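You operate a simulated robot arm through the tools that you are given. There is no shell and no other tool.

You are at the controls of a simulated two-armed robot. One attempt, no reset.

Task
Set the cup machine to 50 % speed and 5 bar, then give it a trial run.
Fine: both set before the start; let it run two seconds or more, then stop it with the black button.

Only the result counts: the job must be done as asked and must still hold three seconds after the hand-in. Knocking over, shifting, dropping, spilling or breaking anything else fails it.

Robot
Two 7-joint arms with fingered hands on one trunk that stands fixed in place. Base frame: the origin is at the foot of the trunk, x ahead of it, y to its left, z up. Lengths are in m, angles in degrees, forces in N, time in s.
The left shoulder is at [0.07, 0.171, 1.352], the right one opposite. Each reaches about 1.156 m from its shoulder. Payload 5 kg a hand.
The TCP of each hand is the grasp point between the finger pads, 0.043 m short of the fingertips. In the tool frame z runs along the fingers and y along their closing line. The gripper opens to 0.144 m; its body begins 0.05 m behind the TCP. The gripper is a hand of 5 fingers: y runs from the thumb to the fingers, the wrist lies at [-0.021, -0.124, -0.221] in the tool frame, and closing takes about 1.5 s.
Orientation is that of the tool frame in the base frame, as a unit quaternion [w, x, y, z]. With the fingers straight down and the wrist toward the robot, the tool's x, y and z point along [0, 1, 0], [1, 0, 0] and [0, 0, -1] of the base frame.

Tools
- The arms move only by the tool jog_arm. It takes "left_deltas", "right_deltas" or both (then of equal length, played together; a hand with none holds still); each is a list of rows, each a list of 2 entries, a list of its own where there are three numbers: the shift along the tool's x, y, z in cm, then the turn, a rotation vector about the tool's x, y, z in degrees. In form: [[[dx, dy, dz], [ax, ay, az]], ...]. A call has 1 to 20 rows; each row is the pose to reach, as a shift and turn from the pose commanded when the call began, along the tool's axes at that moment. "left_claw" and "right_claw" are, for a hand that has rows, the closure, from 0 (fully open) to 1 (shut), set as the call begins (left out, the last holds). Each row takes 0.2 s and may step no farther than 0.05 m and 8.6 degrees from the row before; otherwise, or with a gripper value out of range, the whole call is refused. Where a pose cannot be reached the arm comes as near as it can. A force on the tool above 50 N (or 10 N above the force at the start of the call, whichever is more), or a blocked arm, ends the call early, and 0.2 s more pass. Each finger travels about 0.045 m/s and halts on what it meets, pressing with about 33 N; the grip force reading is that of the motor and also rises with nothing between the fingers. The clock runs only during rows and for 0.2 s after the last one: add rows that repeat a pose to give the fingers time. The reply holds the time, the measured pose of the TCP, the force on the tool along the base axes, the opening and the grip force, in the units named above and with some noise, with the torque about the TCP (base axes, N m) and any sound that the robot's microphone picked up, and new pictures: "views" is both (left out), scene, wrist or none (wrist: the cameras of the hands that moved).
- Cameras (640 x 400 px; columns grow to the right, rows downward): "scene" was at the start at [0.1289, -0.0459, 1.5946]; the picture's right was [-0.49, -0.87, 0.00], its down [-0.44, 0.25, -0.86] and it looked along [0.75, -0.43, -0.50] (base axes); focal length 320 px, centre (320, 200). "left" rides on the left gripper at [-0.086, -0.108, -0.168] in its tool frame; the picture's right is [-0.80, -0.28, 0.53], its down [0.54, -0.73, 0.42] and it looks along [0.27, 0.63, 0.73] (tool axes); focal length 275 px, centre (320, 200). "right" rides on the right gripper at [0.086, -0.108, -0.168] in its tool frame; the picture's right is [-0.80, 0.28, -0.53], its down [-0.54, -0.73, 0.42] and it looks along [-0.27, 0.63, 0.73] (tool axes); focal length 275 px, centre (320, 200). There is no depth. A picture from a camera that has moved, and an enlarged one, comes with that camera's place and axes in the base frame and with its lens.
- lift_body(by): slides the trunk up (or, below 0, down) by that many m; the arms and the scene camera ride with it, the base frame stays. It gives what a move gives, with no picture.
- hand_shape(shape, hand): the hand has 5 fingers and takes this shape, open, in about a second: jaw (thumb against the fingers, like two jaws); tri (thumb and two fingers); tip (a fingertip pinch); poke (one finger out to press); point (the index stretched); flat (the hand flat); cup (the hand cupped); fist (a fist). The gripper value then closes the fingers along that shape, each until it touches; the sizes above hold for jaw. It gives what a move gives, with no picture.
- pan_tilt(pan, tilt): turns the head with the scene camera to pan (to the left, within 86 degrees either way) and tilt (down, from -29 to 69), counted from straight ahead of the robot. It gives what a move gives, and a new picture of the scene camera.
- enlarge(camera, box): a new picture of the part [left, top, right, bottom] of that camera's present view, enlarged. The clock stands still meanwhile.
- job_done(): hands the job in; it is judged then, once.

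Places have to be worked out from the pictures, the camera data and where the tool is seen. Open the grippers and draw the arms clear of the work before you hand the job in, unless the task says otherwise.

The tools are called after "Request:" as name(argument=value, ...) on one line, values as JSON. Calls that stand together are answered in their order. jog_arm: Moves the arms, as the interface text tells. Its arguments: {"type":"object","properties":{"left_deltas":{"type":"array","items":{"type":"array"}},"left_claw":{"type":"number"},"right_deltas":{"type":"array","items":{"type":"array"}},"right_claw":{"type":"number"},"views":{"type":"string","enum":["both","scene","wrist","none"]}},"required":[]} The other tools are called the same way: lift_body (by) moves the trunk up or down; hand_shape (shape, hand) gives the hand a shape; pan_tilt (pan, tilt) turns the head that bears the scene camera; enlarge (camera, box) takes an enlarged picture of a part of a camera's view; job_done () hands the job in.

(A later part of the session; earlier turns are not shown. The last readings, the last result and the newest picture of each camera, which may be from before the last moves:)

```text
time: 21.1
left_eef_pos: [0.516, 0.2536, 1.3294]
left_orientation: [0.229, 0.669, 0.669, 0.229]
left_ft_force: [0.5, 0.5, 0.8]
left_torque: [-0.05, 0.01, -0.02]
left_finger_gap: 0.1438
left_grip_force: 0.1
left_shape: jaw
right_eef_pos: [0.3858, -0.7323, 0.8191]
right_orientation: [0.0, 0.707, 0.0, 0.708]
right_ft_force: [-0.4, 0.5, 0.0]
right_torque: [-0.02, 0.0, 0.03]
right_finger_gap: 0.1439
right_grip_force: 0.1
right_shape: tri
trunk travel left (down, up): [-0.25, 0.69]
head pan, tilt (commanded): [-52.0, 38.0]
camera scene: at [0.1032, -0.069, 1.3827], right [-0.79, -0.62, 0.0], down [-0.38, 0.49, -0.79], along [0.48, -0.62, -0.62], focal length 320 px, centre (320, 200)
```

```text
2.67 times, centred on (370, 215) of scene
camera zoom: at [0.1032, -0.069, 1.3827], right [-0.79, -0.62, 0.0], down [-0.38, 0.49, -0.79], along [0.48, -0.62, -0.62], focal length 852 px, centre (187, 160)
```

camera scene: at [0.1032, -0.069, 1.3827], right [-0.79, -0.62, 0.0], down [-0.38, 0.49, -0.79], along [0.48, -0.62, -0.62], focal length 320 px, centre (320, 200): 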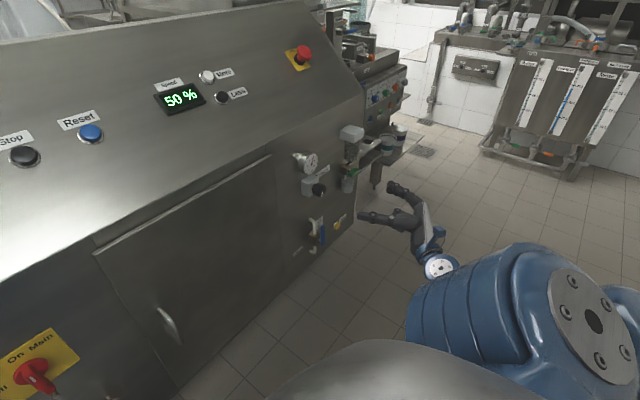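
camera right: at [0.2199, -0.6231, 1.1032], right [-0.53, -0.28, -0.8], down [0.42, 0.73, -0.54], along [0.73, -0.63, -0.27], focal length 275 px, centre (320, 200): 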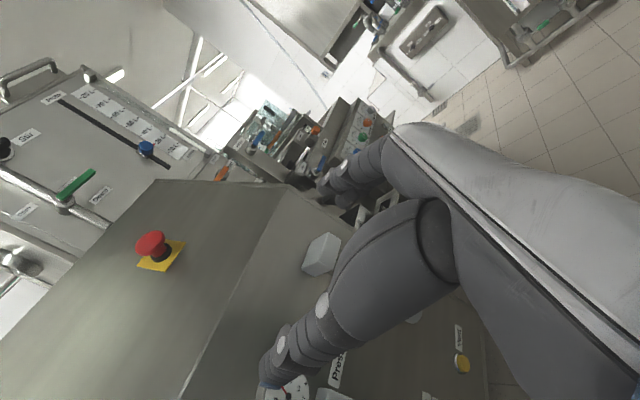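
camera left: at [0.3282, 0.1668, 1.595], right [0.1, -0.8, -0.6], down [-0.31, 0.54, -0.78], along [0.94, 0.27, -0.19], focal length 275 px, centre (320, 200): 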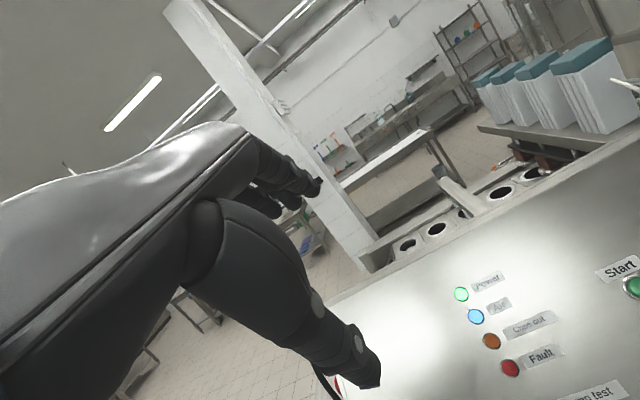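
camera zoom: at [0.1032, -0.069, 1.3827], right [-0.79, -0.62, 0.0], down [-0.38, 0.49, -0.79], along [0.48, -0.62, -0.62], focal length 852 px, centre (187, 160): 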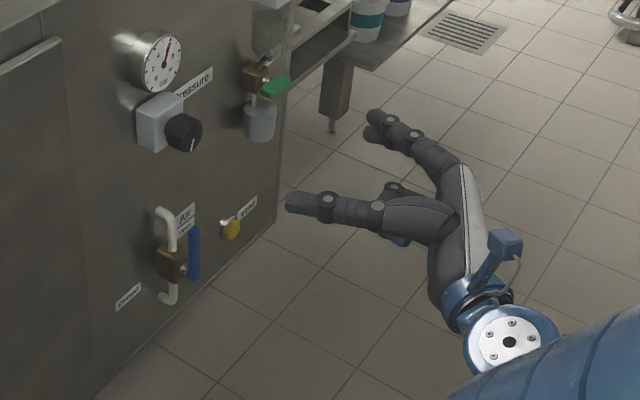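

The gauge reads exactly 6.0 bar and 5 bar is straight up. Triangulation puts the knob's front face at about [0.558, -0.651, 0.839] with a diameter near 4.3 cm. I'll move to a pre-grasp in front of it, rolled a further +40° so there is room to turn counter-clockwise, and partly close the fingers.

Request:
jog_arm(right_deltas=[[[0.25, -1.4, 1.4], [0, 0, 6.7]], [[0.5, -2.8, 2.8], [0, 0, 13.4]], [[0.75, -4.3, 4.2], [0, 0, 20]], [[1.0, -5.7, 5.6], [0, 0, 26.7]], [[1.25, -7.1, 7.0], [0, 0, 33.4]], [[1.5, -8.55, 8.4], [0, 0, 40]], [[1.5, -8.55, 8.4], [0, 0, 40]], [[1.5, -8.55, 8.4], [0, 0, 40]]], right_claw=0.3, views="both")

```text
time: 22.9
left_eef_pos: [0.5161, 0.2544, 1.3295]
left_orientation: [0.229, 0.669, 0.669, 0.228]
left_ft_force: [0.4, 0.5, 0.4]
left_torque: [-0.01, 0.01, 0.01]
left_finger_gap: 0.1436
left_grip_force: 0.0
left_shape: jaw
right_eef_pos: [0.4704, -0.6472, 0.8333]
right_orientation: [-0.242, 0.665, -0.242, 0.664]
right_ft_force: [0.2, 0.6, -0.5]
right_torque: [-0.01, -0.02, -0.01]
right_finger_gap: 0.101
right_grip_force: 0.0
right_shape: tri
trunk travel left (down, up): [-0.25, 0.69]
head pan, tilt (commanded): [-52.0, 38.0]
camera scene: at [0.1036, -0.0689, 1.3827], right [-0.79, -0.62, 0.0], down [-0.38, 0.49, -0.79], along [0.48, -0.62, -0.62], focal length 320 px, centre (320, 200)
camera right: at [0.3029, -0.617, 0.9684], right [-0.53, 0.3, -0.79], down [0.42, 0.9, 0.05], along [0.73, -0.31, -0.61], focal length 275 px, centre (320, 200)
```

scene: 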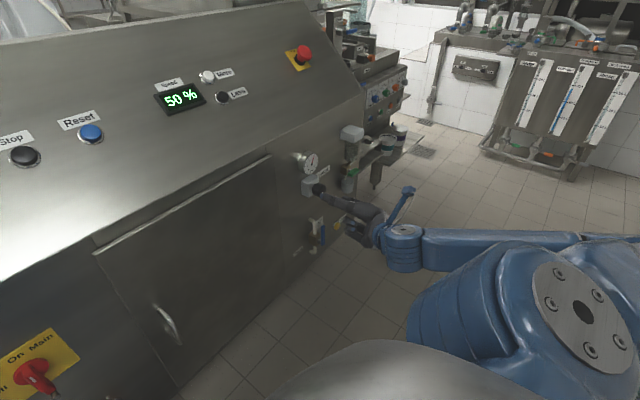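
right: 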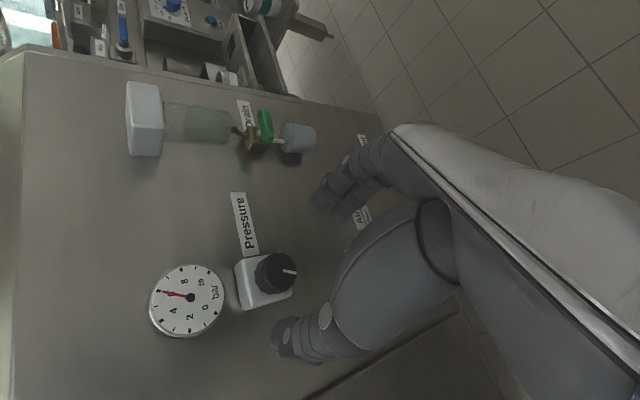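

The arm reached the pre-grasp, and the knob re-triangulates to [0.558, -0.650, 0.838], which agrees. I'll check the finger alignment close up.

Request:
enlarge(camera="right", box=[140, 160, 400, 380])

Request:
enlarge(camera="scene", box=[280, 140, 410, 250])

```text
1.82 times, centred on (270, 270) of right
camera zoom: at [0.3029, -0.617, 0.9684], right [-0.53, 0.3, -0.79], down [0.42, 0.9, 0.05], along [0.73, -0.31, -0.61], focal length 500 px, centre (411, 73)
```

zoom: 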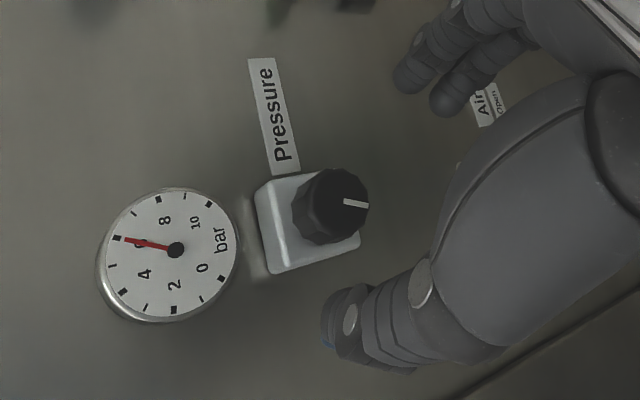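

```text
3.64 times, centred on (345, 195) of scene
camera zoom: at [0.1036, -0.0689, 1.3827], right [-0.79, -0.62, 0.0], down [-0.38, 0.49, -0.79], along [0.48, -0.62, -0.62], focal length 1162 px, centre (229, 218)
```

zoom: 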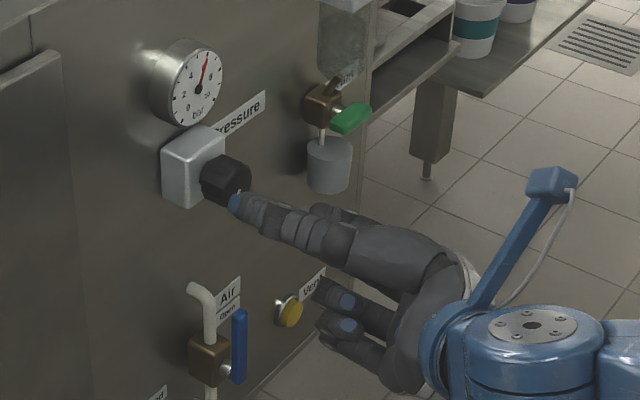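

The knob lies on the thumb–finger closing line, about 7 mm toward the index side as intended. I'll advance 6.5 cm so the finger pads straddle the knob without reaching the block behind it.

Request:
jog_arm(right_deltas=[[[0, 0, 1.5], [0, 0, 0]], [[0, 0, 3.0], [0, 0, 0]], [[0, 0, 4.5], [0, 0, 0]], [[0, 0, 5.5], [0, 0, 0]], [[0, 0, 6.5], [0, 0, 0]], [[0, 0, 6.5], [0, 0, 0]]], views="wrist")

Request:
enlarge(camera="right", box=[140, 160, 400, 380])

Request:
enlarge(camera="scene", box=[280, 140, 410, 250])

```text
time: 24.3
left_eef_pos: [0.516, 0.2544, 1.3298]
left_orientation: [0.23, 0.668, 0.669, 0.23]
left_ft_force: [-0.7, 0.5, -0.5]
left_torque: [0.0, -0.02, 0.0]
left_finger_gap: 0.1438
left_grip_force: 0.0
left_shape: jaw
right_eef_pos: [0.5351, -0.6463, 0.833]
right_orientation: [-0.242, 0.664, -0.241, 0.665]
right_ft_force: [0.0, 0.2, -0.5]
right_torque: [0.02, -0.03, 0.0]
right_finger_gap: 0.1011
right_grip_force: 0.0
right_shape: tri
trunk travel left (down, up): [-0.25, 0.69]
head pan, tilt (commanded): [-52.0, 38.0]
camera right: at [0.3677, -0.6181, 0.9674], right [-0.53, 0.29, -0.79], down [0.42, 0.9, 0.05], along [0.73, -0.31, -0.61], focal length 275 px, centre (320, 200)
```

right: 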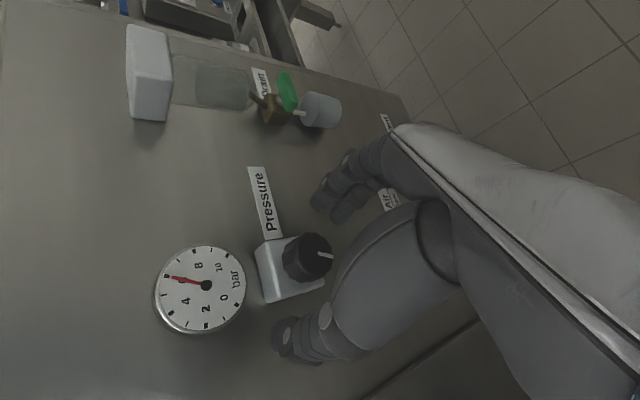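

```text
1.82 times, centred on (270, 270) of right
camera zoom: at [0.3677, -0.6181, 0.9674], right [-0.53, 0.29, -0.79], down [0.42, 0.9, 0.05], along [0.73, -0.31, -0.61], focal length 500 px, centre (411, 73)
```

zoom: 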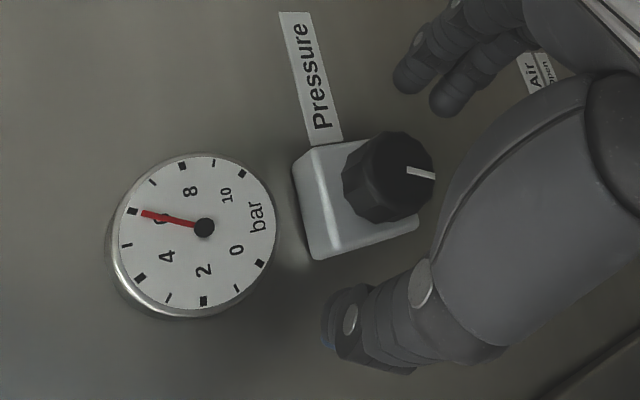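

```text
3.64 times, centred on (345, 195) of scene
camera zoom: at [0.1028, -0.069, 1.3827], right [-0.79, -0.62, 0.0], down [-0.38, 0.49, -0.79], along [0.49, -0.62, -0.62], focal length 1162 px, centre (229, 218)
```

zoom: 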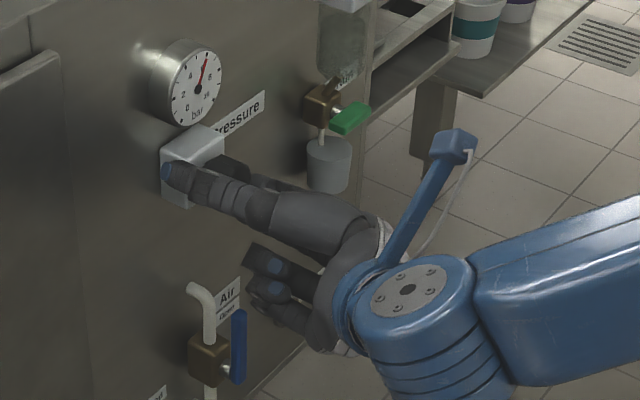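

The knob is centred between the thumb and the two fingers with no contact force. I'll close the fingers on it and hold still to let them settle.

Request:
jog_arm(right_deltas=[[[0, 0, 0], [0, 0, 0]], [[0, 0, 0], [0, 0, 0]], [[0, 0, 0], [0, 0, 0]], [[0, 0, 0], [0, 0, 0]], [[0, 0, 0], [0, 0, 0]], [[0, 0, 0], [0, 0, 0]]], right_claw=1.0, views="none")

Request:
enlarge(camera="right", box=[140, 160, 400, 380])

Request:
enlarge(camera="scene", box=[280, 140, 410, 250])

```text
time: 25.7
left_eef_pos: [0.5167, 0.2541, 1.3299]
left_orientation: [0.229, 0.669, 0.669, 0.229]
left_ft_force: [0.5, -0.3, 0.7]
left_torque: [0.01, 0.03, 0.0]
left_finger_gap: 0.1438
left_grip_force: 0.1
left_shape: jaw
right_eef_pos: [0.536, -0.6477, 0.8338]
right_orientation: [-0.242, 0.664, -0.242, 0.664]
right_ft_force: [0.8, 1.3, -0.4]
right_torque: [0.02, 0.02, 0.02]
right_finger_gap: 0.0266
right_grip_force: 32.9
right_shape: tri
trunk travel left (down, up): [-0.25, 0.69]
head pan, tilt (commanded): [-52.0, 38.0]
```

```text
1.82 times, centred on (270, 270) of right
camera zoom: at [0.3682, -0.6178, 0.9674], right [-0.53, 0.29, -0.79], down [0.42, 0.91, 0.05], along [0.73, -0.31, -0.61], focal length 500 px, centre (411, 73)
```

zoom: 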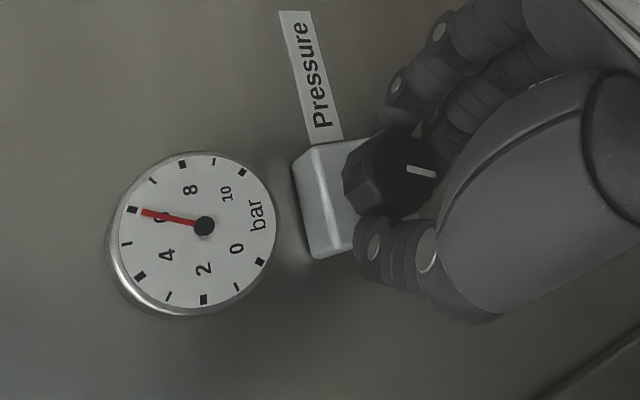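

```text
3.64 times, centred on (345, 195) of scene
camera zoom: at [0.1035, -0.0688, 1.3827], right [-0.79, -0.62, 0.0], down [-0.38, 0.48, -0.79], along [0.49, -0.62, -0.62], focal length 1162 px, centre (229, 218)
```

zoom: 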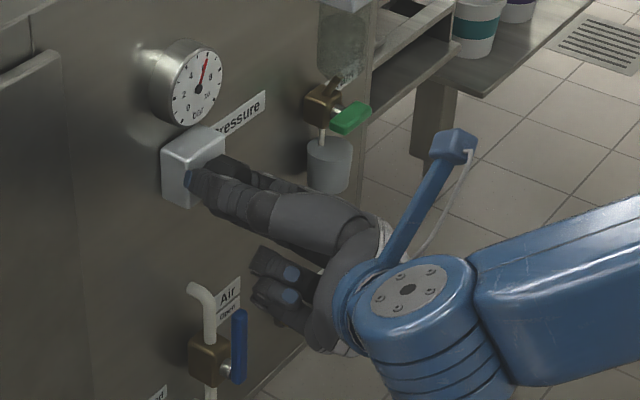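

The grip is at 33 N on the knob and the gauge still reads 6. I'll turn 15° counter-clockwise about the knob axis and see how the gauge responds.

Request:
jog_arm(right_deltas=[[[0, 0.02, 0], [0, 0, -3]], [[0, 0.05, 0], [0, 0, -6]], [[0.01, 0.08, 0], [0, 0, -9]], [[0.02, 0.1, 0], [0, 0, -12]], [[0.03, 0.13, 0], [0, 0, -15]], [[0.03, 0.13, 0], [0, 0, -15]]], views="none")

Request:
enlarge(camera="right", box=[140, 160, 400, 380])

Request:
enlarge(camera="scene", box=[280, 140, 410, 250])

```text
time: 27.1
left_eef_pos: [0.5169, 0.2527, 1.3297]
left_orientation: [0.229, 0.669, 0.669, 0.229]
left_ft_force: [0.7, 0.0, 0.3]
left_torque: [0.0, 0.02, 0.0]
left_finger_gap: 0.144
left_grip_force: 0.1
left_shape: jaw
right_eef_pos: [0.5354, -0.649, 0.8325]
right_orientation: [-0.153, 0.69, -0.153, 0.691]
right_ft_force: [6.4, -2.9, -2.9]
right_torque: [0.05, 0.14, -0.19]
right_finger_gap: 0.0264
right_grip_force: 33.5
right_shape: tri
trunk travel left (down, up): [-0.25, 0.69]
head pan, tilt (commanded): [-52.0, 38.0]
```

```text
1.82 times, centred on (270, 270) of right
camera zoom: at [0.3681, -0.5847, 0.9553], right [-0.53, 0.08, -0.84], down [0.42, 0.89, -0.19], along [0.73, -0.46, -0.51], focal length 500 px, centre (411, 73)
```

zoom: 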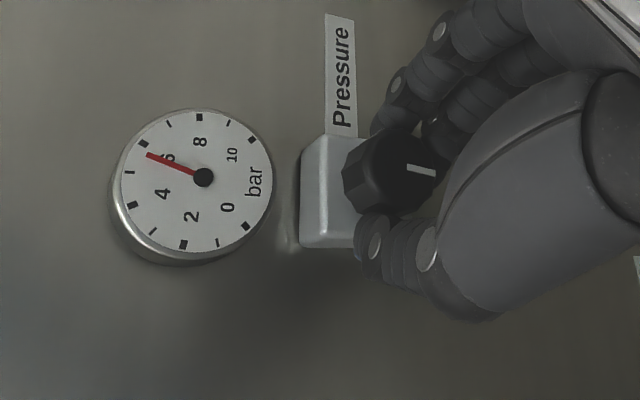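

```text
3.64 times, centred on (345, 195) of scene
camera zoom: at [0.1041, -0.0697, 1.3826], right [-0.79, -0.62, 0.0], down [-0.38, 0.49, -0.79], along [0.48, -0.62, -0.62], focal length 1162 px, centre (229, 218)
```

zoom: 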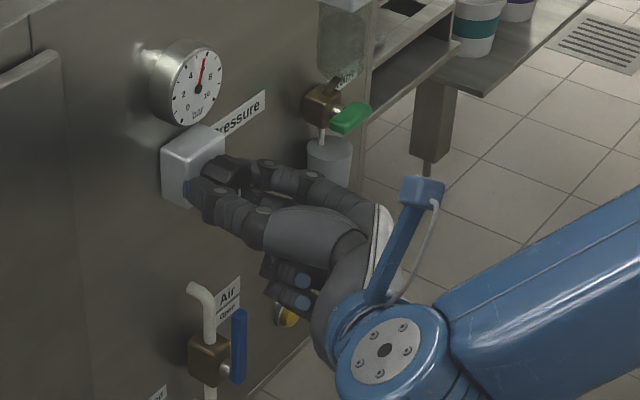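

The knob turned with the hand and the pressure fell, so the direction is right. I'll zoom in on the gauge for a finer reading.

Request:
enlarge(camera="right", box=[195, 210, 295, 310])

```text
4.00 times, centred on (245, 260) of right
camera zoom: at [0.3681, -0.5847, 0.9553], right [-0.53, 0.08, -0.84], down [0.42, 0.89, -0.19], along [0.73, -0.46, -0.51], focal length 1101 px, centre (620, -40)
```

zoom: 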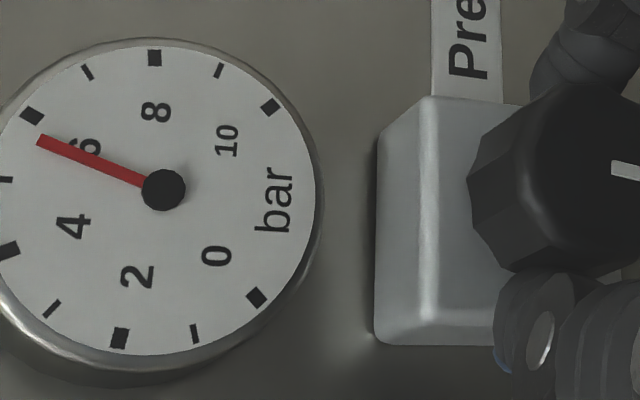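

The needle reads about 5.7 bar after 15°, so roughly 50° per bar. I'll turn a further 27° and read again.

Request:
jog_arm(right_deltas=[[[0, 0.03, 0], [0, 0, -3]], [[0.01, 0.06, 0], [0, 0, -6]], [[0.02, 0.09, 0], [0, 0, -9]], [[0.03, 0.12, 0], [0, 0, -12]], [[0.04, 0.15, 0], [0, 0, -15]], [[0.06, 0.18, 0], [0, 0, -18]], [[0.08, 0.2, 0], [0, 0, -21]], [[0.1, 0.22, 0], [0, 0, -24]], [[0.11, 0.24, 0], [0, 0, -27]], [[0.11, 0.24, 0], [0, 0, -27]]], views="none")

Request:
enlarge(camera="right", box=[140, 140, 400, 360])

Request:
enlarge(camera="scene", box=[285, 140, 365, 220])

```text
time: 29.3
left_eef_pos: [0.5152, 0.2522, 1.3297]
left_orientation: [0.229, 0.669, 0.669, 0.23]
left_ft_force: [-0.1, -1.1, -0.2]
left_torque: [0.02, -0.02, -0.01]
left_finger_gap: 0.1438
left_grip_force: 0.1
left_shape: jaw
right_eef_pos: [0.5352, -0.6513, 0.8336]
right_orientation: [0.012, 0.708, 0.012, 0.706]
right_ft_force: [1.5, -2.4, -6.1]
right_torque: [0.05, 0.2, -0.15]
right_finger_gap: 0.0265
right_grip_force: 32.9
right_shape: tri
trunk travel left (down, up): [-0.25, 0.69]
head pan, tilt (commanded): [-52.0, 38.0]
```

```text
1.82 times, centred on (270, 250) of right
camera zoom: at [0.3683, -0.5387, 0.914], right [-0.54, -0.31, -0.79], down [0.42, 0.71, -0.57], along [0.73, -0.64, -0.25], focal length 500 px, centre (411, 109)
```

zoom: 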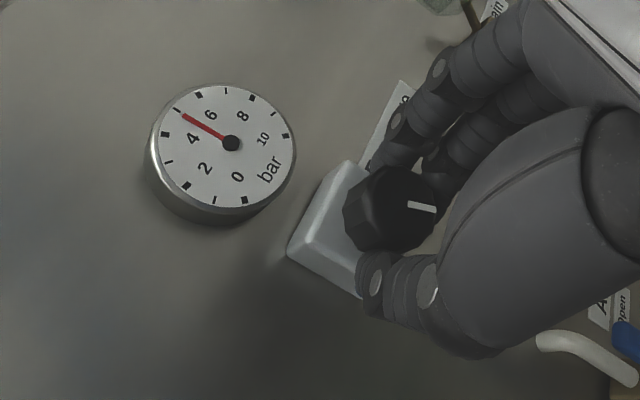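

```text
5.00 times, centred on (325, 180) of scene
camera zoom: at [0.104, -0.0698, 1.3826], right [-0.79, -0.62, 0.0], down [-0.38, 0.49, -0.79], along [0.48, -0.62, -0.62], focal length 1598 px, centre (295, 300)
```

zoom: 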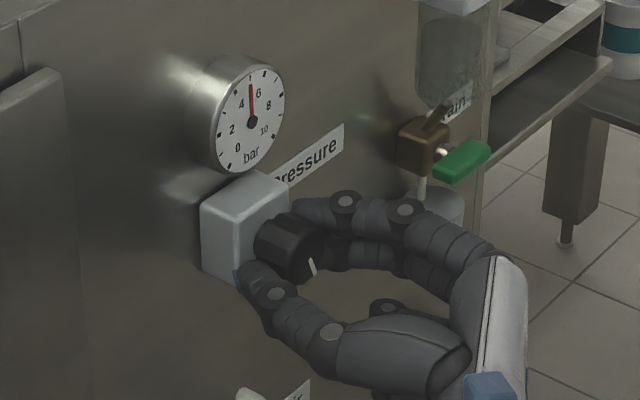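

The needle is now close to the small tick between 4 and 6. I'll zoom in for an exact reading from both cameras.

Request:
enlarge(camera="right", box=[170, 175, 270, 275])

Request:
enlarge(camera="scene", box=[295, 143, 335, 183])

```text
4.00 times, centred on (220, 225) of right
camera zoom: at [0.3683, -0.5387, 0.914], right [-0.54, -0.31, -0.79], down [0.42, 0.71, -0.57], along [0.73, -0.64, -0.25], focal length 1101 px, centre (720, 100)
```

zoom: 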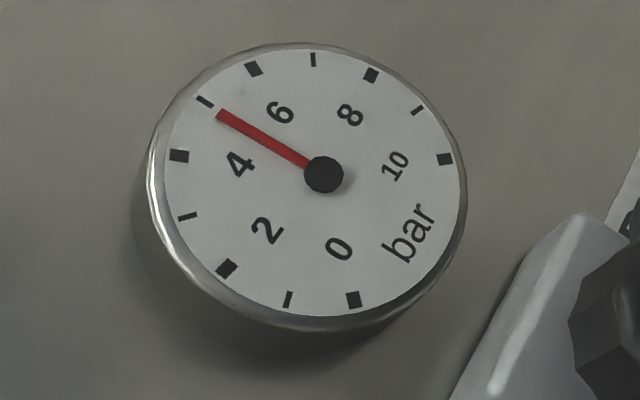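

```text
10.00 times, centred on (315, 163) of scene
camera zoom: at [0.104, -0.0698, 1.3826], right [-0.79, -0.62, 0.0], down [-0.38, 0.49, -0.79], along [0.48, -0.62, -0.62], focal length 3196 px, centre (370, 570)
```

zoom: 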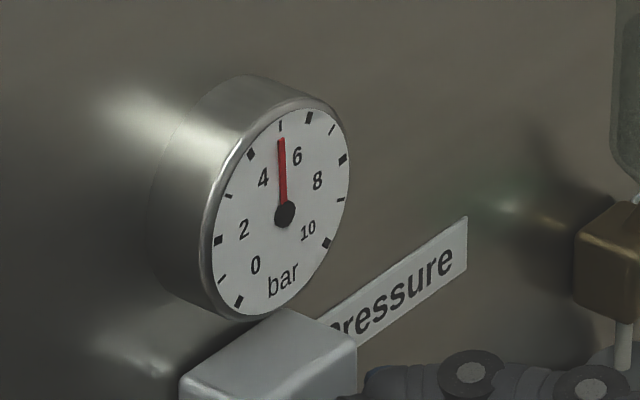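

Back-projecting the ticks and needle onto the dial plane gives about 4.9 bar in both views, slightly under 5. I'll turn the knob back clockwise a few degrees and re-measure.

Request:
jog_arm(right_deltas=[[[0, -0.01, 0], [0, 0, 1.5]], [[0, -0.02, 0], [0, 0, 3]], [[0, -0.04, 0], [0, 0, 4.5]], [[0, -0.04, 0], [0, 0, 4.5]]], views="none")

Request:
enlarge(camera="right", box=[170, 180, 270, 275])

Request:
enlarge(camera="scene", box=[303, 148, 327, 174])

```text
time: 30.3
left_eef_pos: [0.5171, 0.2536, 1.3294]
left_orientation: [0.228, 0.668, 0.67, 0.23]
left_ft_force: [0.2, -0.5, 0.4]
left_torque: [-0.02, 0.04, 0.01]
left_finger_gap: 0.1439
left_grip_force: 0.1
left_shape: jaw
right_eef_pos: [0.5358, -0.6509, 0.8336]
right_orientation: [-0.016, 0.707, -0.016, 0.707]
right_ft_force: [0.6, -3.6, -3.6]
right_torque: [0.0, 0.11, -0.23]
right_finger_gap: 0.0262
right_grip_force: 32.9
right_shape: tri
trunk travel left (down, up): [-0.25, 0.69]
head pan, tilt (commanded): [-52.0, 38.0]
```

```text
4.21 times, centred on (220, 228) of right
camera zoom: at [0.3683, -0.5451, 0.9225], right [-0.53, -0.25, -0.81], down [0.42, 0.75, -0.51], along [0.73, -0.61, -0.3], focal length 1159 px, centre (741, 84)
```

zoom: 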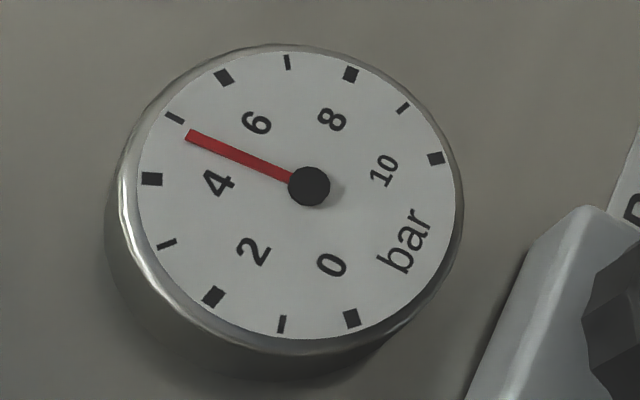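

```text
15.38 times, centred on (315, 161) of scene
camera zoom: at [0.1036, -0.0698, 1.3826], right [-0.79, -0.62, 0.0], down [-0.38, 0.49, -0.79], along [0.48, -0.62, -0.62], focal length 4917 px, centre (397, 800)
```

zoom: 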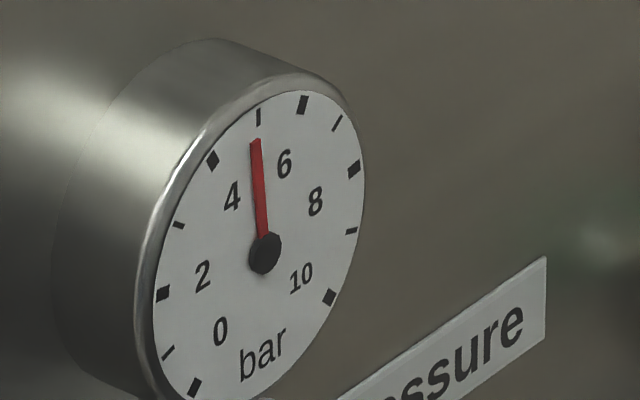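

Both views now give about 4.81 bar even though I turned back clockwise, so the gauge probably lags. I'll hold still for about 2 s and read again.

Request:
jog_arm(right_deltas=[[[0, 0, 0], [0, 0, 0]], [[0, 0, 0], [0, 0, 0]], [[0, 0, 0], [0, 0, 0]], [[0, 0, 0], [0, 0, 0]], [[0, 0, 0], [0, 0, 0]], [[0, 0, 0], [0, 0, 0]], [[0, 0, 0], [0, 0, 0]], [[0, 0, 0], [0, 0, 0]], [[0, 0, 0], [0, 0, 0]], [[0, 0, 0], [0, 0, 0]]], views="none")

Request:
enlarge(camera="right", box=[170, 180, 270, 275])

Request:
enlarge(camera="scene", box=[303, 148, 327, 174])

Request:
enlarge(camera="right", box=[240, 180, 400, 340])

```text
time: 32.5
left_eef_pos: [0.5155, 0.2519, 1.3285]
left_orientation: [0.228, 0.669, 0.669, 0.229]
left_ft_force: [-0.4, -0.6, -0.1]
left_torque: [-0.02, -0.01, -0.02]
left_finger_gap: 0.1437
left_grip_force: 0.1
left_shape: jaw
right_eef_pos: [0.5351, -0.6511, 0.8338]
right_orientation: [-0.016, 0.707, -0.015, 0.706]
right_ft_force: [1.0, -4.7, -4.0]
right_torque: [0.04, 0.09, -0.27]
right_finger_gap: 0.0262
right_grip_force: 33.2
right_shape: tri
trunk travel left (down, up): [-0.25, 0.69]
head pan, tilt (commanded): [-52.0, 38.0]
```

```text
4.21 times, centred on (220, 228) of right
camera zoom: at [0.3683, -0.545, 0.9224], right [-0.53, -0.25, -0.81], down [0.42, 0.75, -0.51], along [0.73, -0.61, -0.3], focal length 1159 px, centre (741, 84)
```

zoom: 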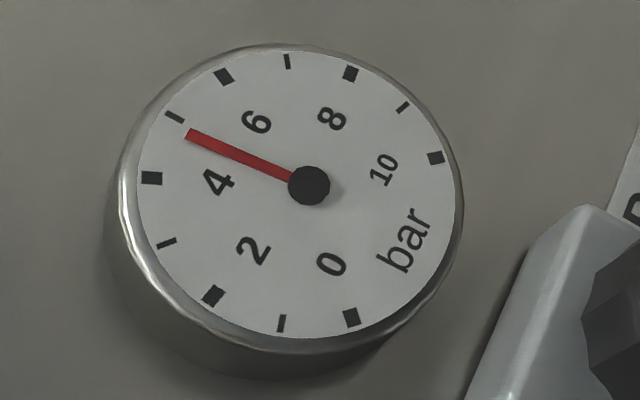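

```text
15.38 times, centred on (315, 161) of scene
camera zoom: at [0.1036, -0.0698, 1.3826], right [-0.79, -0.62, 0.0], down [-0.38, 0.49, -0.79], along [0.48, -0.62, -0.62], focal length 4917 px, centre (397, 800)
```

zoom: 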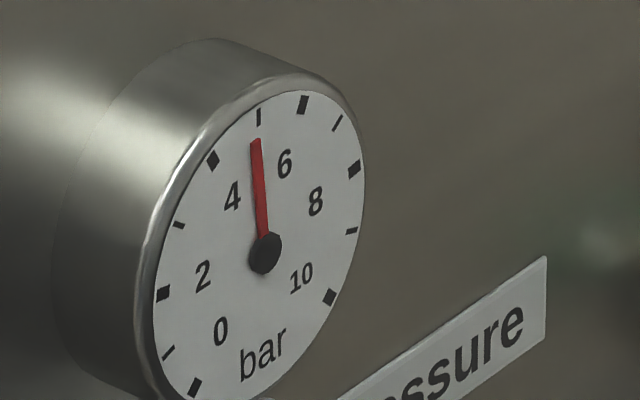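

```text
2.50 times, centred on (320, 260) of right
camera zoom: at [0.3683, -0.545, 0.9224], right [-0.53, -0.25, -0.81], down [0.42, 0.75, -0.51], along [0.73, -0.61, -0.3], focal length 688 px, centre (320, 50)
```

zoom: 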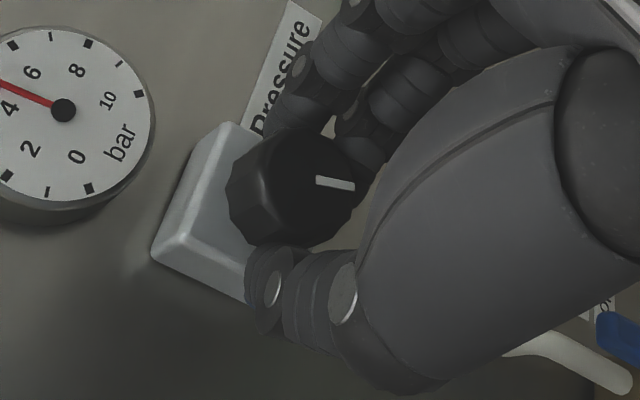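

The reading is settled at about 4.81 bar, so the gauge did lag and the knob gives roughly 30° per bar. I'll turn 6° clockwise, wait for it to settle, and re-read.

Request:
jog_arm(right_deltas=[[[0, -0.02, 0], [0, 0, 2]], [[0, -0.04, 0], [0, 0, 4]], [[0, -0.06, 0], [0, 0, 6]], [[0, -0.06, 0], [0, 0, 6]], [[0, -0.06, 0], [0, 0, 6]], [[0, -0.06, 0], [0, 0, 6]], [[0, -0.06, 0], [0, 0, 6]], [[0, -0.06, 0], [0, 0, 6]], [[0, -0.06, 0], [0, 0, 6]], [[0, -0.06, 0], [0, 0, 6]], [[0, -0.06, 0], [0, 0, 6]], [[0, -0.06, 0], [0, 0, 6]]], views="none")

Request:
enlarge(camera="right", box=[170, 180, 270, 275])

Request:
enlarge(camera="scene", box=[303, 148, 327, 174])

```text
time: 35.1
left_eef_pos: [0.5166, 0.2525, 1.3284]
left_orientation: [0.229, 0.669, 0.669, 0.23]
left_ft_force: [0.2, 0.2, -1.0]
left_torque: [0.01, 0.01, -0.01]
left_finger_gap: 0.1438
left_grip_force: 0.0
left_shape: jaw
right_eef_pos: [0.5353, -0.6509, 0.8329]
right_orientation: [-0.054, 0.705, -0.053, 0.705]
right_ft_force: [-5.7, -2.4, -9.2]
right_torque: [0.04, 0.3, -0.12]
right_finger_gap: 0.0267
right_grip_force: 32.5
right_shape: tri
trunk travel left (down, up): [-0.25, 0.69]
head pan, tilt (commanded): [-52.0, 38.0]
```

```text
4.21 times, centred on (220, 228) of right
camera zoom: at [0.3685, -0.5545, 0.9331], right [-0.53, -0.16, -0.83], down [0.42, 0.8, -0.43], along [0.73, -0.58, -0.36], focal length 1159 px, centre (741, 84)
```

zoom: 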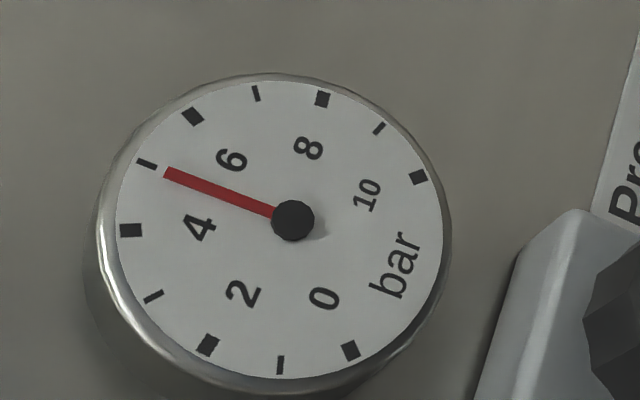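

```text
15.38 times, centred on (315, 161) of scene
camera zoom: at [0.1034, -0.07, 1.3826], right [-0.79, -0.62, 0.0], down [-0.38, 0.49, -0.79], along [0.48, -0.62, -0.62], focal length 4917 px, centre (397, 800)
```

zoom: 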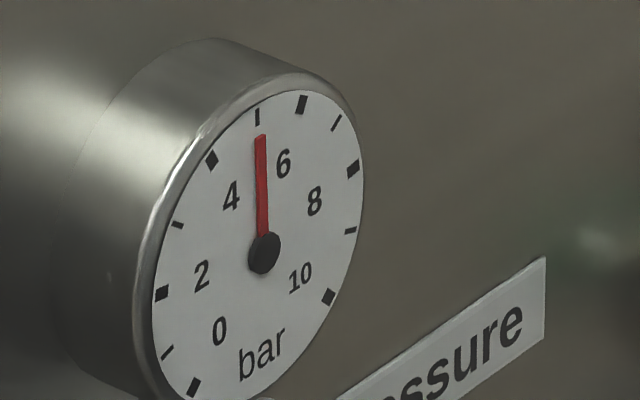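

Both views now give about 4.97–4.98 bar, settled. I'll open the fingers in place, wait, and re-read to see whether the setting holds.

Request:
jog_arm(right_deltas=[[[0, 0, 0], [0, 0, 0]], [[0, 0, 0], [0, 0, 0]], [[0, 0, 0], [0, 0, 0]], [[0, 0, 0], [0, 0, 0]], [[0, 0, 0], [0, 0, 0]], [[0, 0, 0], [0, 0, 0]], [[0, 0, 0], [0, 0, 0]], [[0, 0, 0], [0, 0, 0]]], right_claw=0.3, views="none")

Request:
enlarge(camera="right", box=[170, 180, 270, 275])

Request:
enlarge(camera="scene", box=[303, 148, 327, 174])

Request:
enlarge(camera="right", box=[140, 140, 400, 360])

```text
time: 36.9
left_eef_pos: [0.5151, 0.2541, 1.3293]
left_orientation: [0.229, 0.669, 0.669, 0.229]
left_ft_force: [-1.1, -0.3, -0.2]
left_torque: [-0.01, 0.03, 0.0]
left_finger_gap: 0.1441
left_grip_force: 0.1
left_shape: jaw
right_eef_pos: [0.5361, -0.6496, 0.8344]
right_orientation: [-0.052, 0.705, -0.053, 0.705]
right_ft_force: [0.0, -0.2, -0.2]
right_torque: [0.01, -0.02, 0.01]
right_finger_gap: 0.1005
right_grip_force: 0.2
right_shape: tri
trunk travel left (down, up): [-0.25, 0.69]
head pan, tilt (commanded): [-52.0, 38.0]
```

```text
4.21 times, centred on (220, 228) of right
camera zoom: at [0.3685, -0.5538, 0.9337], right [-0.53, -0.16, -0.83], down [0.42, 0.8, -0.43], along [0.73, -0.58, -0.36], focal length 1159 px, centre (741, 84)
```

zoom: 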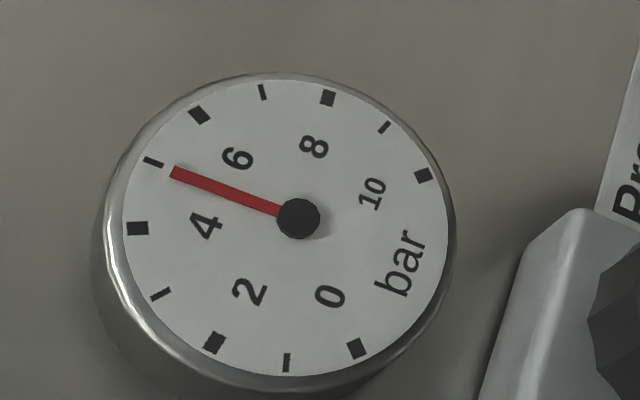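

```text
15.38 times, centred on (315, 161) of scene
camera zoom: at [0.1033, -0.069, 1.3827], right [-0.79, -0.62, 0.0], down [-0.38, 0.49, -0.79], along [0.48, -0.62, -0.62], focal length 4917 px, centre (397, 800)
```

zoom: 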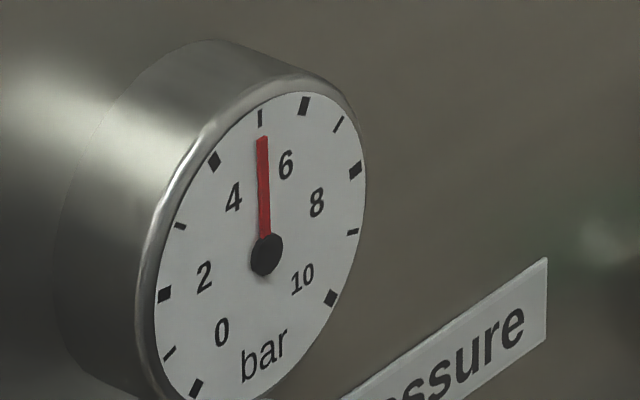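

```text
1.82 times, centred on (270, 250) of right
camera zoom: at [0.3685, -0.5538, 0.9337], right [-0.53, -0.16, -0.83], down [0.42, 0.8, -0.43], along [0.73, -0.58, -0.36], focal length 500 px, centre (411, 109)
```

zoom: 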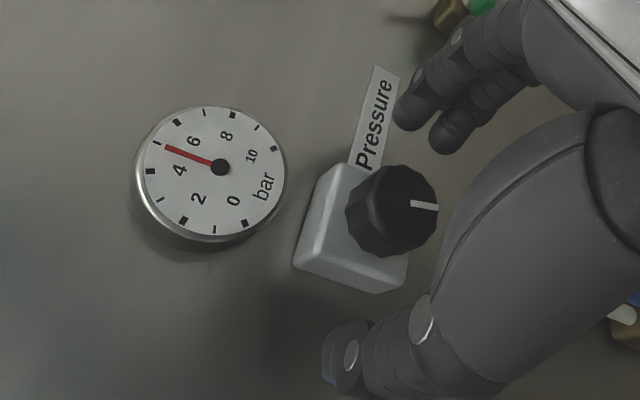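

The setting holds at about 4.98 bar with the hand released and zero force. Next I'll draw the right hand straight back off the knob and raise the trunk to its former height.

Request:
jog_arm(right_deltas=[[[0, 0, -2], [0, 0, 0]], [[0, 0, -4], [0, 0, 0]], [[0, 0, -6.5], [0, 0, 0]], [[0, 0, -9.5], [0, 0, 0]], [[0, 0, -12], [0, 0, 0]], [[0, 0, -12], [0, 0, 0]]], right_claw=0.3, views="scene")

Request:
lift_body(by=0.2)

```text
time: 38.3
left_eef_pos: [0.5159, 0.2541, 1.3291]
left_orientation: [0.229, 0.668, 0.67, 0.229]
left_ft_force: [0.0, 0.1, 0.1]
left_torque: [0.03, 0.02, 0.0]
left_finger_gap: 0.1442
left_grip_force: 0.0
left_shape: jaw
right_eef_pos: [0.4159, -0.6503, 0.8336]
right_orientation: [-0.053, 0.706, -0.052, 0.704]
right_ft_force: [0.3, 0.1, 0.8]
right_torque: [0.02, -0.02, 0.0]
right_finger_gap: 0.1004
right_grip_force: 0.1
right_shape: tri
trunk travel left (down, up): [-0.25, 0.69]
head pan, tilt (commanded): [-52.0, 38.0]
camera scene: at [0.1035, -0.0691, 1.3827], right [-0.79, -0.62, 0.0], down [-0.38, 0.49, -0.79], along [0.48, -0.62, -0.62], focal length 320 px, centre (320, 200)
```

scene: 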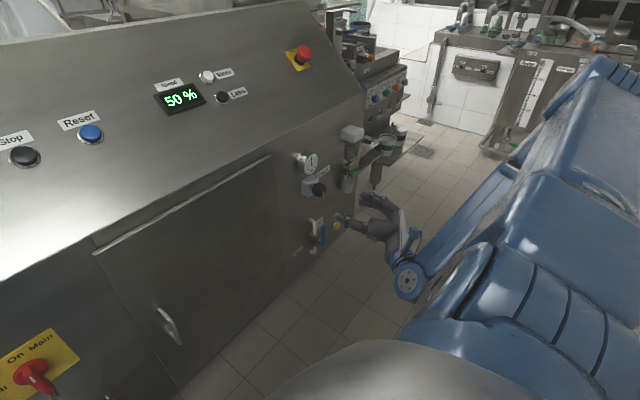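

```text
time: 40.5
left_eef_pos: [0.5168, 0.2527, 1.53]
left_orientation: [0.229, 0.669, 0.669, 0.228]
left_ft_force: [0.8, 0.2, -0.2]
left_torque: [0.01, 0.05, 0.01]
left_finger_gap: 0.1441
left_grip_force: 0.2
left_shape: jaw
right_eef_pos: [0.417, -0.6496, 1.0334]
right_orientation: [-0.052, 0.705, -0.051, 0.706]
right_ft_force: [0.0, -0.2, -0.2]
right_torque: [0.01, 0.01, 0.0]
right_finger_gap: 0.1004
right_grip_force: 0.1
right_shape: tri
trunk travel left (down, up): [-0.45, 0.49]
head pan, tilt (commanded): [-52.0, 38.0]
```

The trunk is back up with the right hand clear at [0.417, -0.650, 1.033]. I'll unroll the hand about 98° while rising and moving left, still in front of the machine, and then shape it for poking.

Request:
jog_arm(right_deltas=[[[1.3, -0.6, 0], [0, 0, -8.2]], [[2.7, -1.25, 0.1], [0, 0, -16.4]], [[4.0, -1.9, 0.1], [0, 0, -24.6]], [[5.3, -2.5, 0.2], [0, 0, -32.8]], [[6.7, -3.1, 0.2], [0, 0, -41]], [[8.0, -3.75, 0.3], [0, 0, -49.2]], [[9.3, -4.4, 0.3], [0, 0, -57.4]], [[10.7, -5.0, 0.3], [0, 0, -65.6]], [[12.0, -5.6, 0.4], [0, 0, -73.8]], [[13.3, -6.3, 0.4], [0, 0, -82]], [[14.7, -6.9, 0.4], [0, 0, -90.2]], [[16.0, -7.5, 0.5], [0, 0, -98.5]], [[16.0, -7.5, 0.5], [0, 0, -98.5]]], views="none")

Request:
hand_shape(hand="right", shape="poke")

Request:
pan_tilt(pan=-15, tilt=32)

```text
time: 43.3
left_eef_pos: [0.5157, 0.2526, 1.5287]
left_orientation: [0.229, 0.669, 0.669, 0.23]
left_ft_force: [0.8, -0.5, 0.2]
left_torque: [0.06, 0.01, -0.01]
left_finger_gap: 0.144
left_grip_force: 0.0
left_shape: jaw
right_eef_pos: [0.422, -0.5991, 1.2022]
right_orientation: [0.501, 0.5, 0.501, 0.498]
right_ft_force: [0.0, 0.4, 0.6]
right_torque: [0.02, 0.01, 0.01]
right_finger_gap: 0.1005
right_grip_force: 0.2
right_shape: tri
trunk travel left (down, up): [-0.45, 0.49]
head pan, tilt (commanded): [-52.0, 38.0]
```

```text
time: 44.2
left_eef_pos: [0.5164, 0.2544, 1.5292]
left_orientation: [0.23, 0.669, 0.669, 0.229]
left_ft_force: [-0.7, 0.7, 0.9]
left_torque: [0.03, 0.01, -0.02]
left_finger_gap: 0.1437
left_grip_force: 0.1
left_shape: jaw
right_eef_pos: [0.4216, -0.5995, 1.2034]
right_orientation: [0.5, 0.5, 0.5, 0.5]
right_ft_force: [0.7, 0.0, -0.2]
right_torque: [-0.05, 0.03, -0.02]
right_finger_gap: 0.0003
right_grip_force: 0.0
right_shape: poke
trunk travel left (down, up): [-0.45, 0.49]
head pan, tilt (commanded): [-52.0, 38.0]
```

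```text
time: 45.2
left_eef_pos: [0.5151, 0.254, 1.5288]
left_orientation: [0.229, 0.669, 0.669, 0.23]
left_ft_force: [0.4, 0.1, -0.8]
left_torque: [0.0, -0.04, -0.01]
left_finger_gap: 0.1441
left_grip_force: 0.1
left_shape: jaw
right_eef_pos: [0.422, -0.5989, 1.2032]
right_orientation: [0.5, 0.5, 0.5, 0.5]
right_ft_force: [-0.7, -0.4, -0.5]
right_torque: [0.06, -0.02, -0.02]
right_finger_gap: 0.0
right_grip_force: 0.1
right_shape: poke
trunk travel left (down, up): [-0.45, 0.49]
head pan, tilt (commanded): [-15.0, 32.0]
camera scene: at [0.1367, -0.0243, 1.5919], right [-0.26, -0.97, 0.0], down [-0.51, 0.14, -0.85], along [0.82, -0.22, -0.53], focal length 320 px, centre (320, 200)
```

scene: 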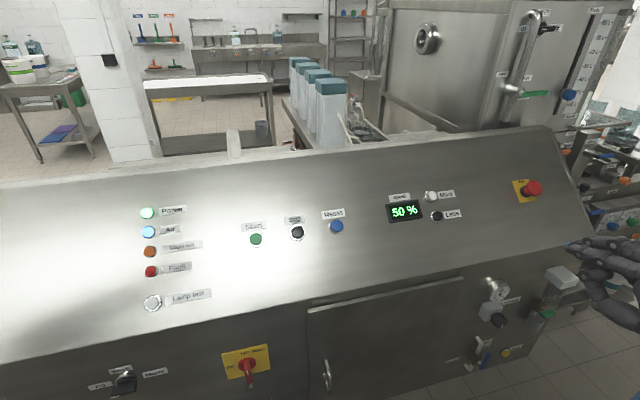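

The full panel is now visible. I'll zoom in on the lamps and buttons, the gauge, and the Start/Stop area to re-measure before moving over.

Request:
enlarge(camera="scene", box=[120, 190, 360, 320])

Request:
enlarge(camera="scene", box=[470, 265, 530, 315])

Request:
enlarge(camera="scene", box=[60, 330, 300, 400])

Request:
enlarge(camera="scene", box=[230, 180, 470, 260])

```text
2.67 times, centred on (240, 255) of scene
camera zoom: at [0.1367, -0.0243, 1.5919], right [-0.26, -0.97, 0.0], down [-0.51, 0.14, -0.85], along [0.82, -0.22, -0.53], focal length 852 px, centre (533, 53)
```

zoom: 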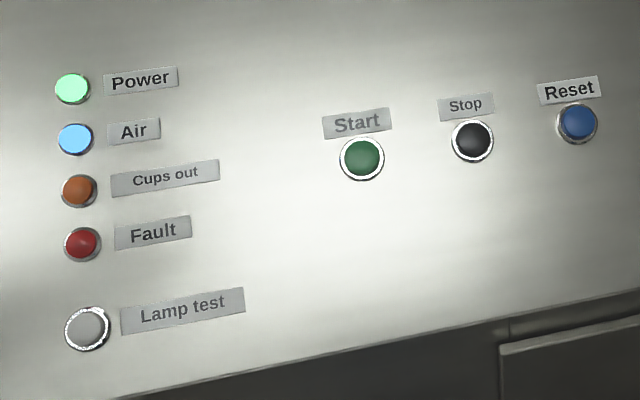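

```text
8.00 times, centred on (500, 290) of scene
camera zoom: at [0.1367, -0.0243, 1.5919], right [-0.26, -0.97, 0.0], down [-0.51, 0.14, -0.85], along [0.82, -0.22, -0.53], focal length 2557 px, centre (-1120, -520)
```

zoom: 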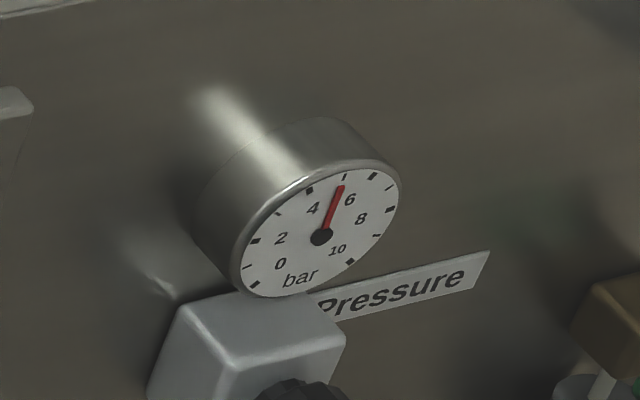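

```text
2.67 times, centred on (180, 365) of scene
camera zoom: at [0.1367, -0.0243, 1.5919], right [-0.26, -0.97, 0.0], down [-0.51, 0.14, -0.85], along [0.82, -0.22, -0.53], focal length 852 px, centre (693, -240)
```

zoom: 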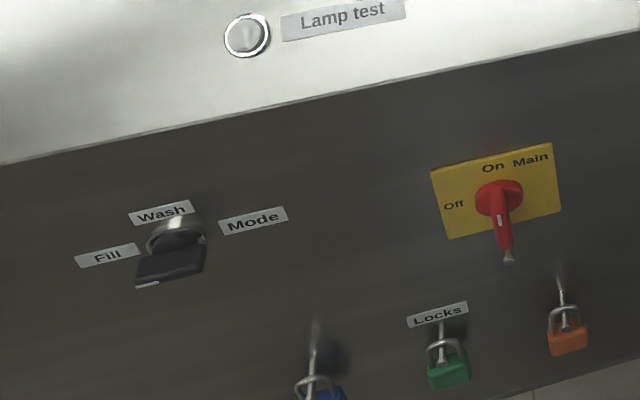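

```text
2.67 times, centred on (350, 220) of scene
camera zoom: at [0.1367, -0.0243, 1.5919], right [-0.26, -0.97, 0.0], down [-0.51, 0.14, -0.85], along [0.82, -0.22, -0.53], focal length 852 px, centre (240, 147)
```

zoom: 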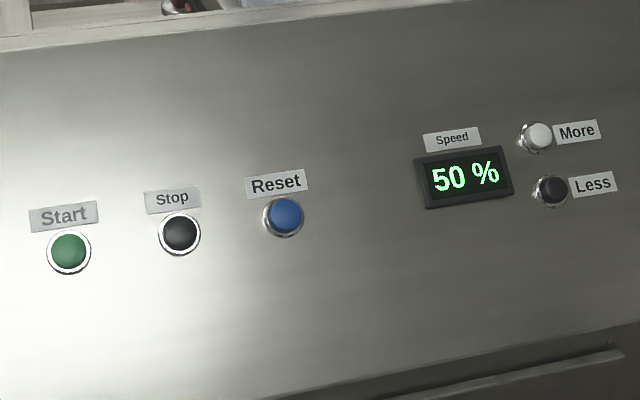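

Display is 50 %, the gauge is at 5, Power and Air are lit, there is no fault, and the mode handle points to Fill. Triangulation gives Start at about [0.723, -0.032, 1.133] and Stop at about [0.7185, -0.1255, 1.135]. I'll move the poke finger to about 10 cm above Start, tilted to the panel.

Request:
jog_arm(right_deltas=[[[3.9, 0.3, 1.6], [3.7, 0, 0]], [[7.9, 0.6, 3.2], [7.4, 0, 0]], [[11.8, 0.9, 4.8], [11.1, 0, 0]], [[15.7, 1.2, 6.3], [14.9, 0, 0]], [[19.7, 1.5, 7.9], [18.6, 0, 0]], [[23.6, 1.8, 9.5], [22.3, 0, 0]], [[27.5, 2.1, 11.1], [26, 0, 0]], [[31.5, 2.5, 12.7], [29.7, 0, 0]], [[35.4, 2.8, 14.3], [33.4, 0, 0]], [[39.4, 3.1, 15.9], [37.1, 0, 0]], [[43.3, 3.4, 17.4], [40.9, 0, 0]], [[47.2, 3.7, 19.0], [44.6, 0, 0]], [[51.2, 4.0, 20.6], [48.3, 0, 0]], [[55.1, 4.3, 22.2], [52, 0, 0]], [[55.1, 4.3, 22.2], [52, 0, 0]]], views="both")

```text
time: 48.4
left_eef_pos: [0.5135, 0.2501, 1.5304]
left_orientation: [0.229, 0.669, 0.669, 0.231]
left_ft_force: [-0.7, -0.8, 0.5]
left_torque: [0.08, -0.03, 0.09]
left_finger_gap: 0.1437
left_grip_force: 0.1
left_shape: jaw
right_eef_pos: [0.6445, -0.0488, 1.2476]
right_orientation: [0.229, 0.669, 0.669, 0.231]
right_ft_force: [-0.7, -0.3, 0.1]
right_torque: [0.05, 0.03, 0.06]
right_finger_gap: 0.0
right_grip_force: 0.0
right_shape: poke
right hand out of reach, approached as far as the arm can: row 4, 5, 6, 7, 8, 9, 10, 11, 12
trunk travel left (down, up): [-0.45, 0.49]
head pan, tilt (commanded): [-15.0, 32.0]
camera scene: at [0.1352, -0.0273, 1.5921], right [-0.26, -0.97, 0.0], down [-0.51, 0.14, -0.85], along [0.82, -0.22, -0.53], focal length 320 px, centre (320, 200)
camera right: at [0.4572, 0.0375, 1.3119], right [-0.11, -0.8, 0.59], down [-0.31, -0.54, -0.78], along [0.94, -0.27, -0.19], focal length 275 px, centre (320, 200)
```

scene: 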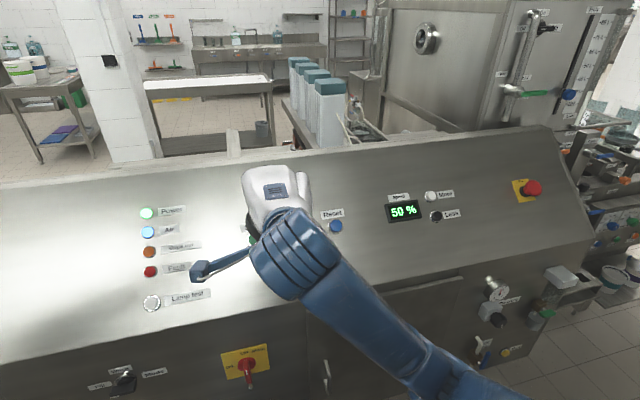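
right: 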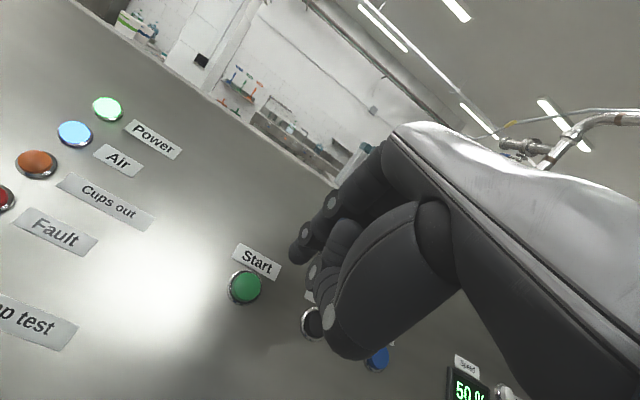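

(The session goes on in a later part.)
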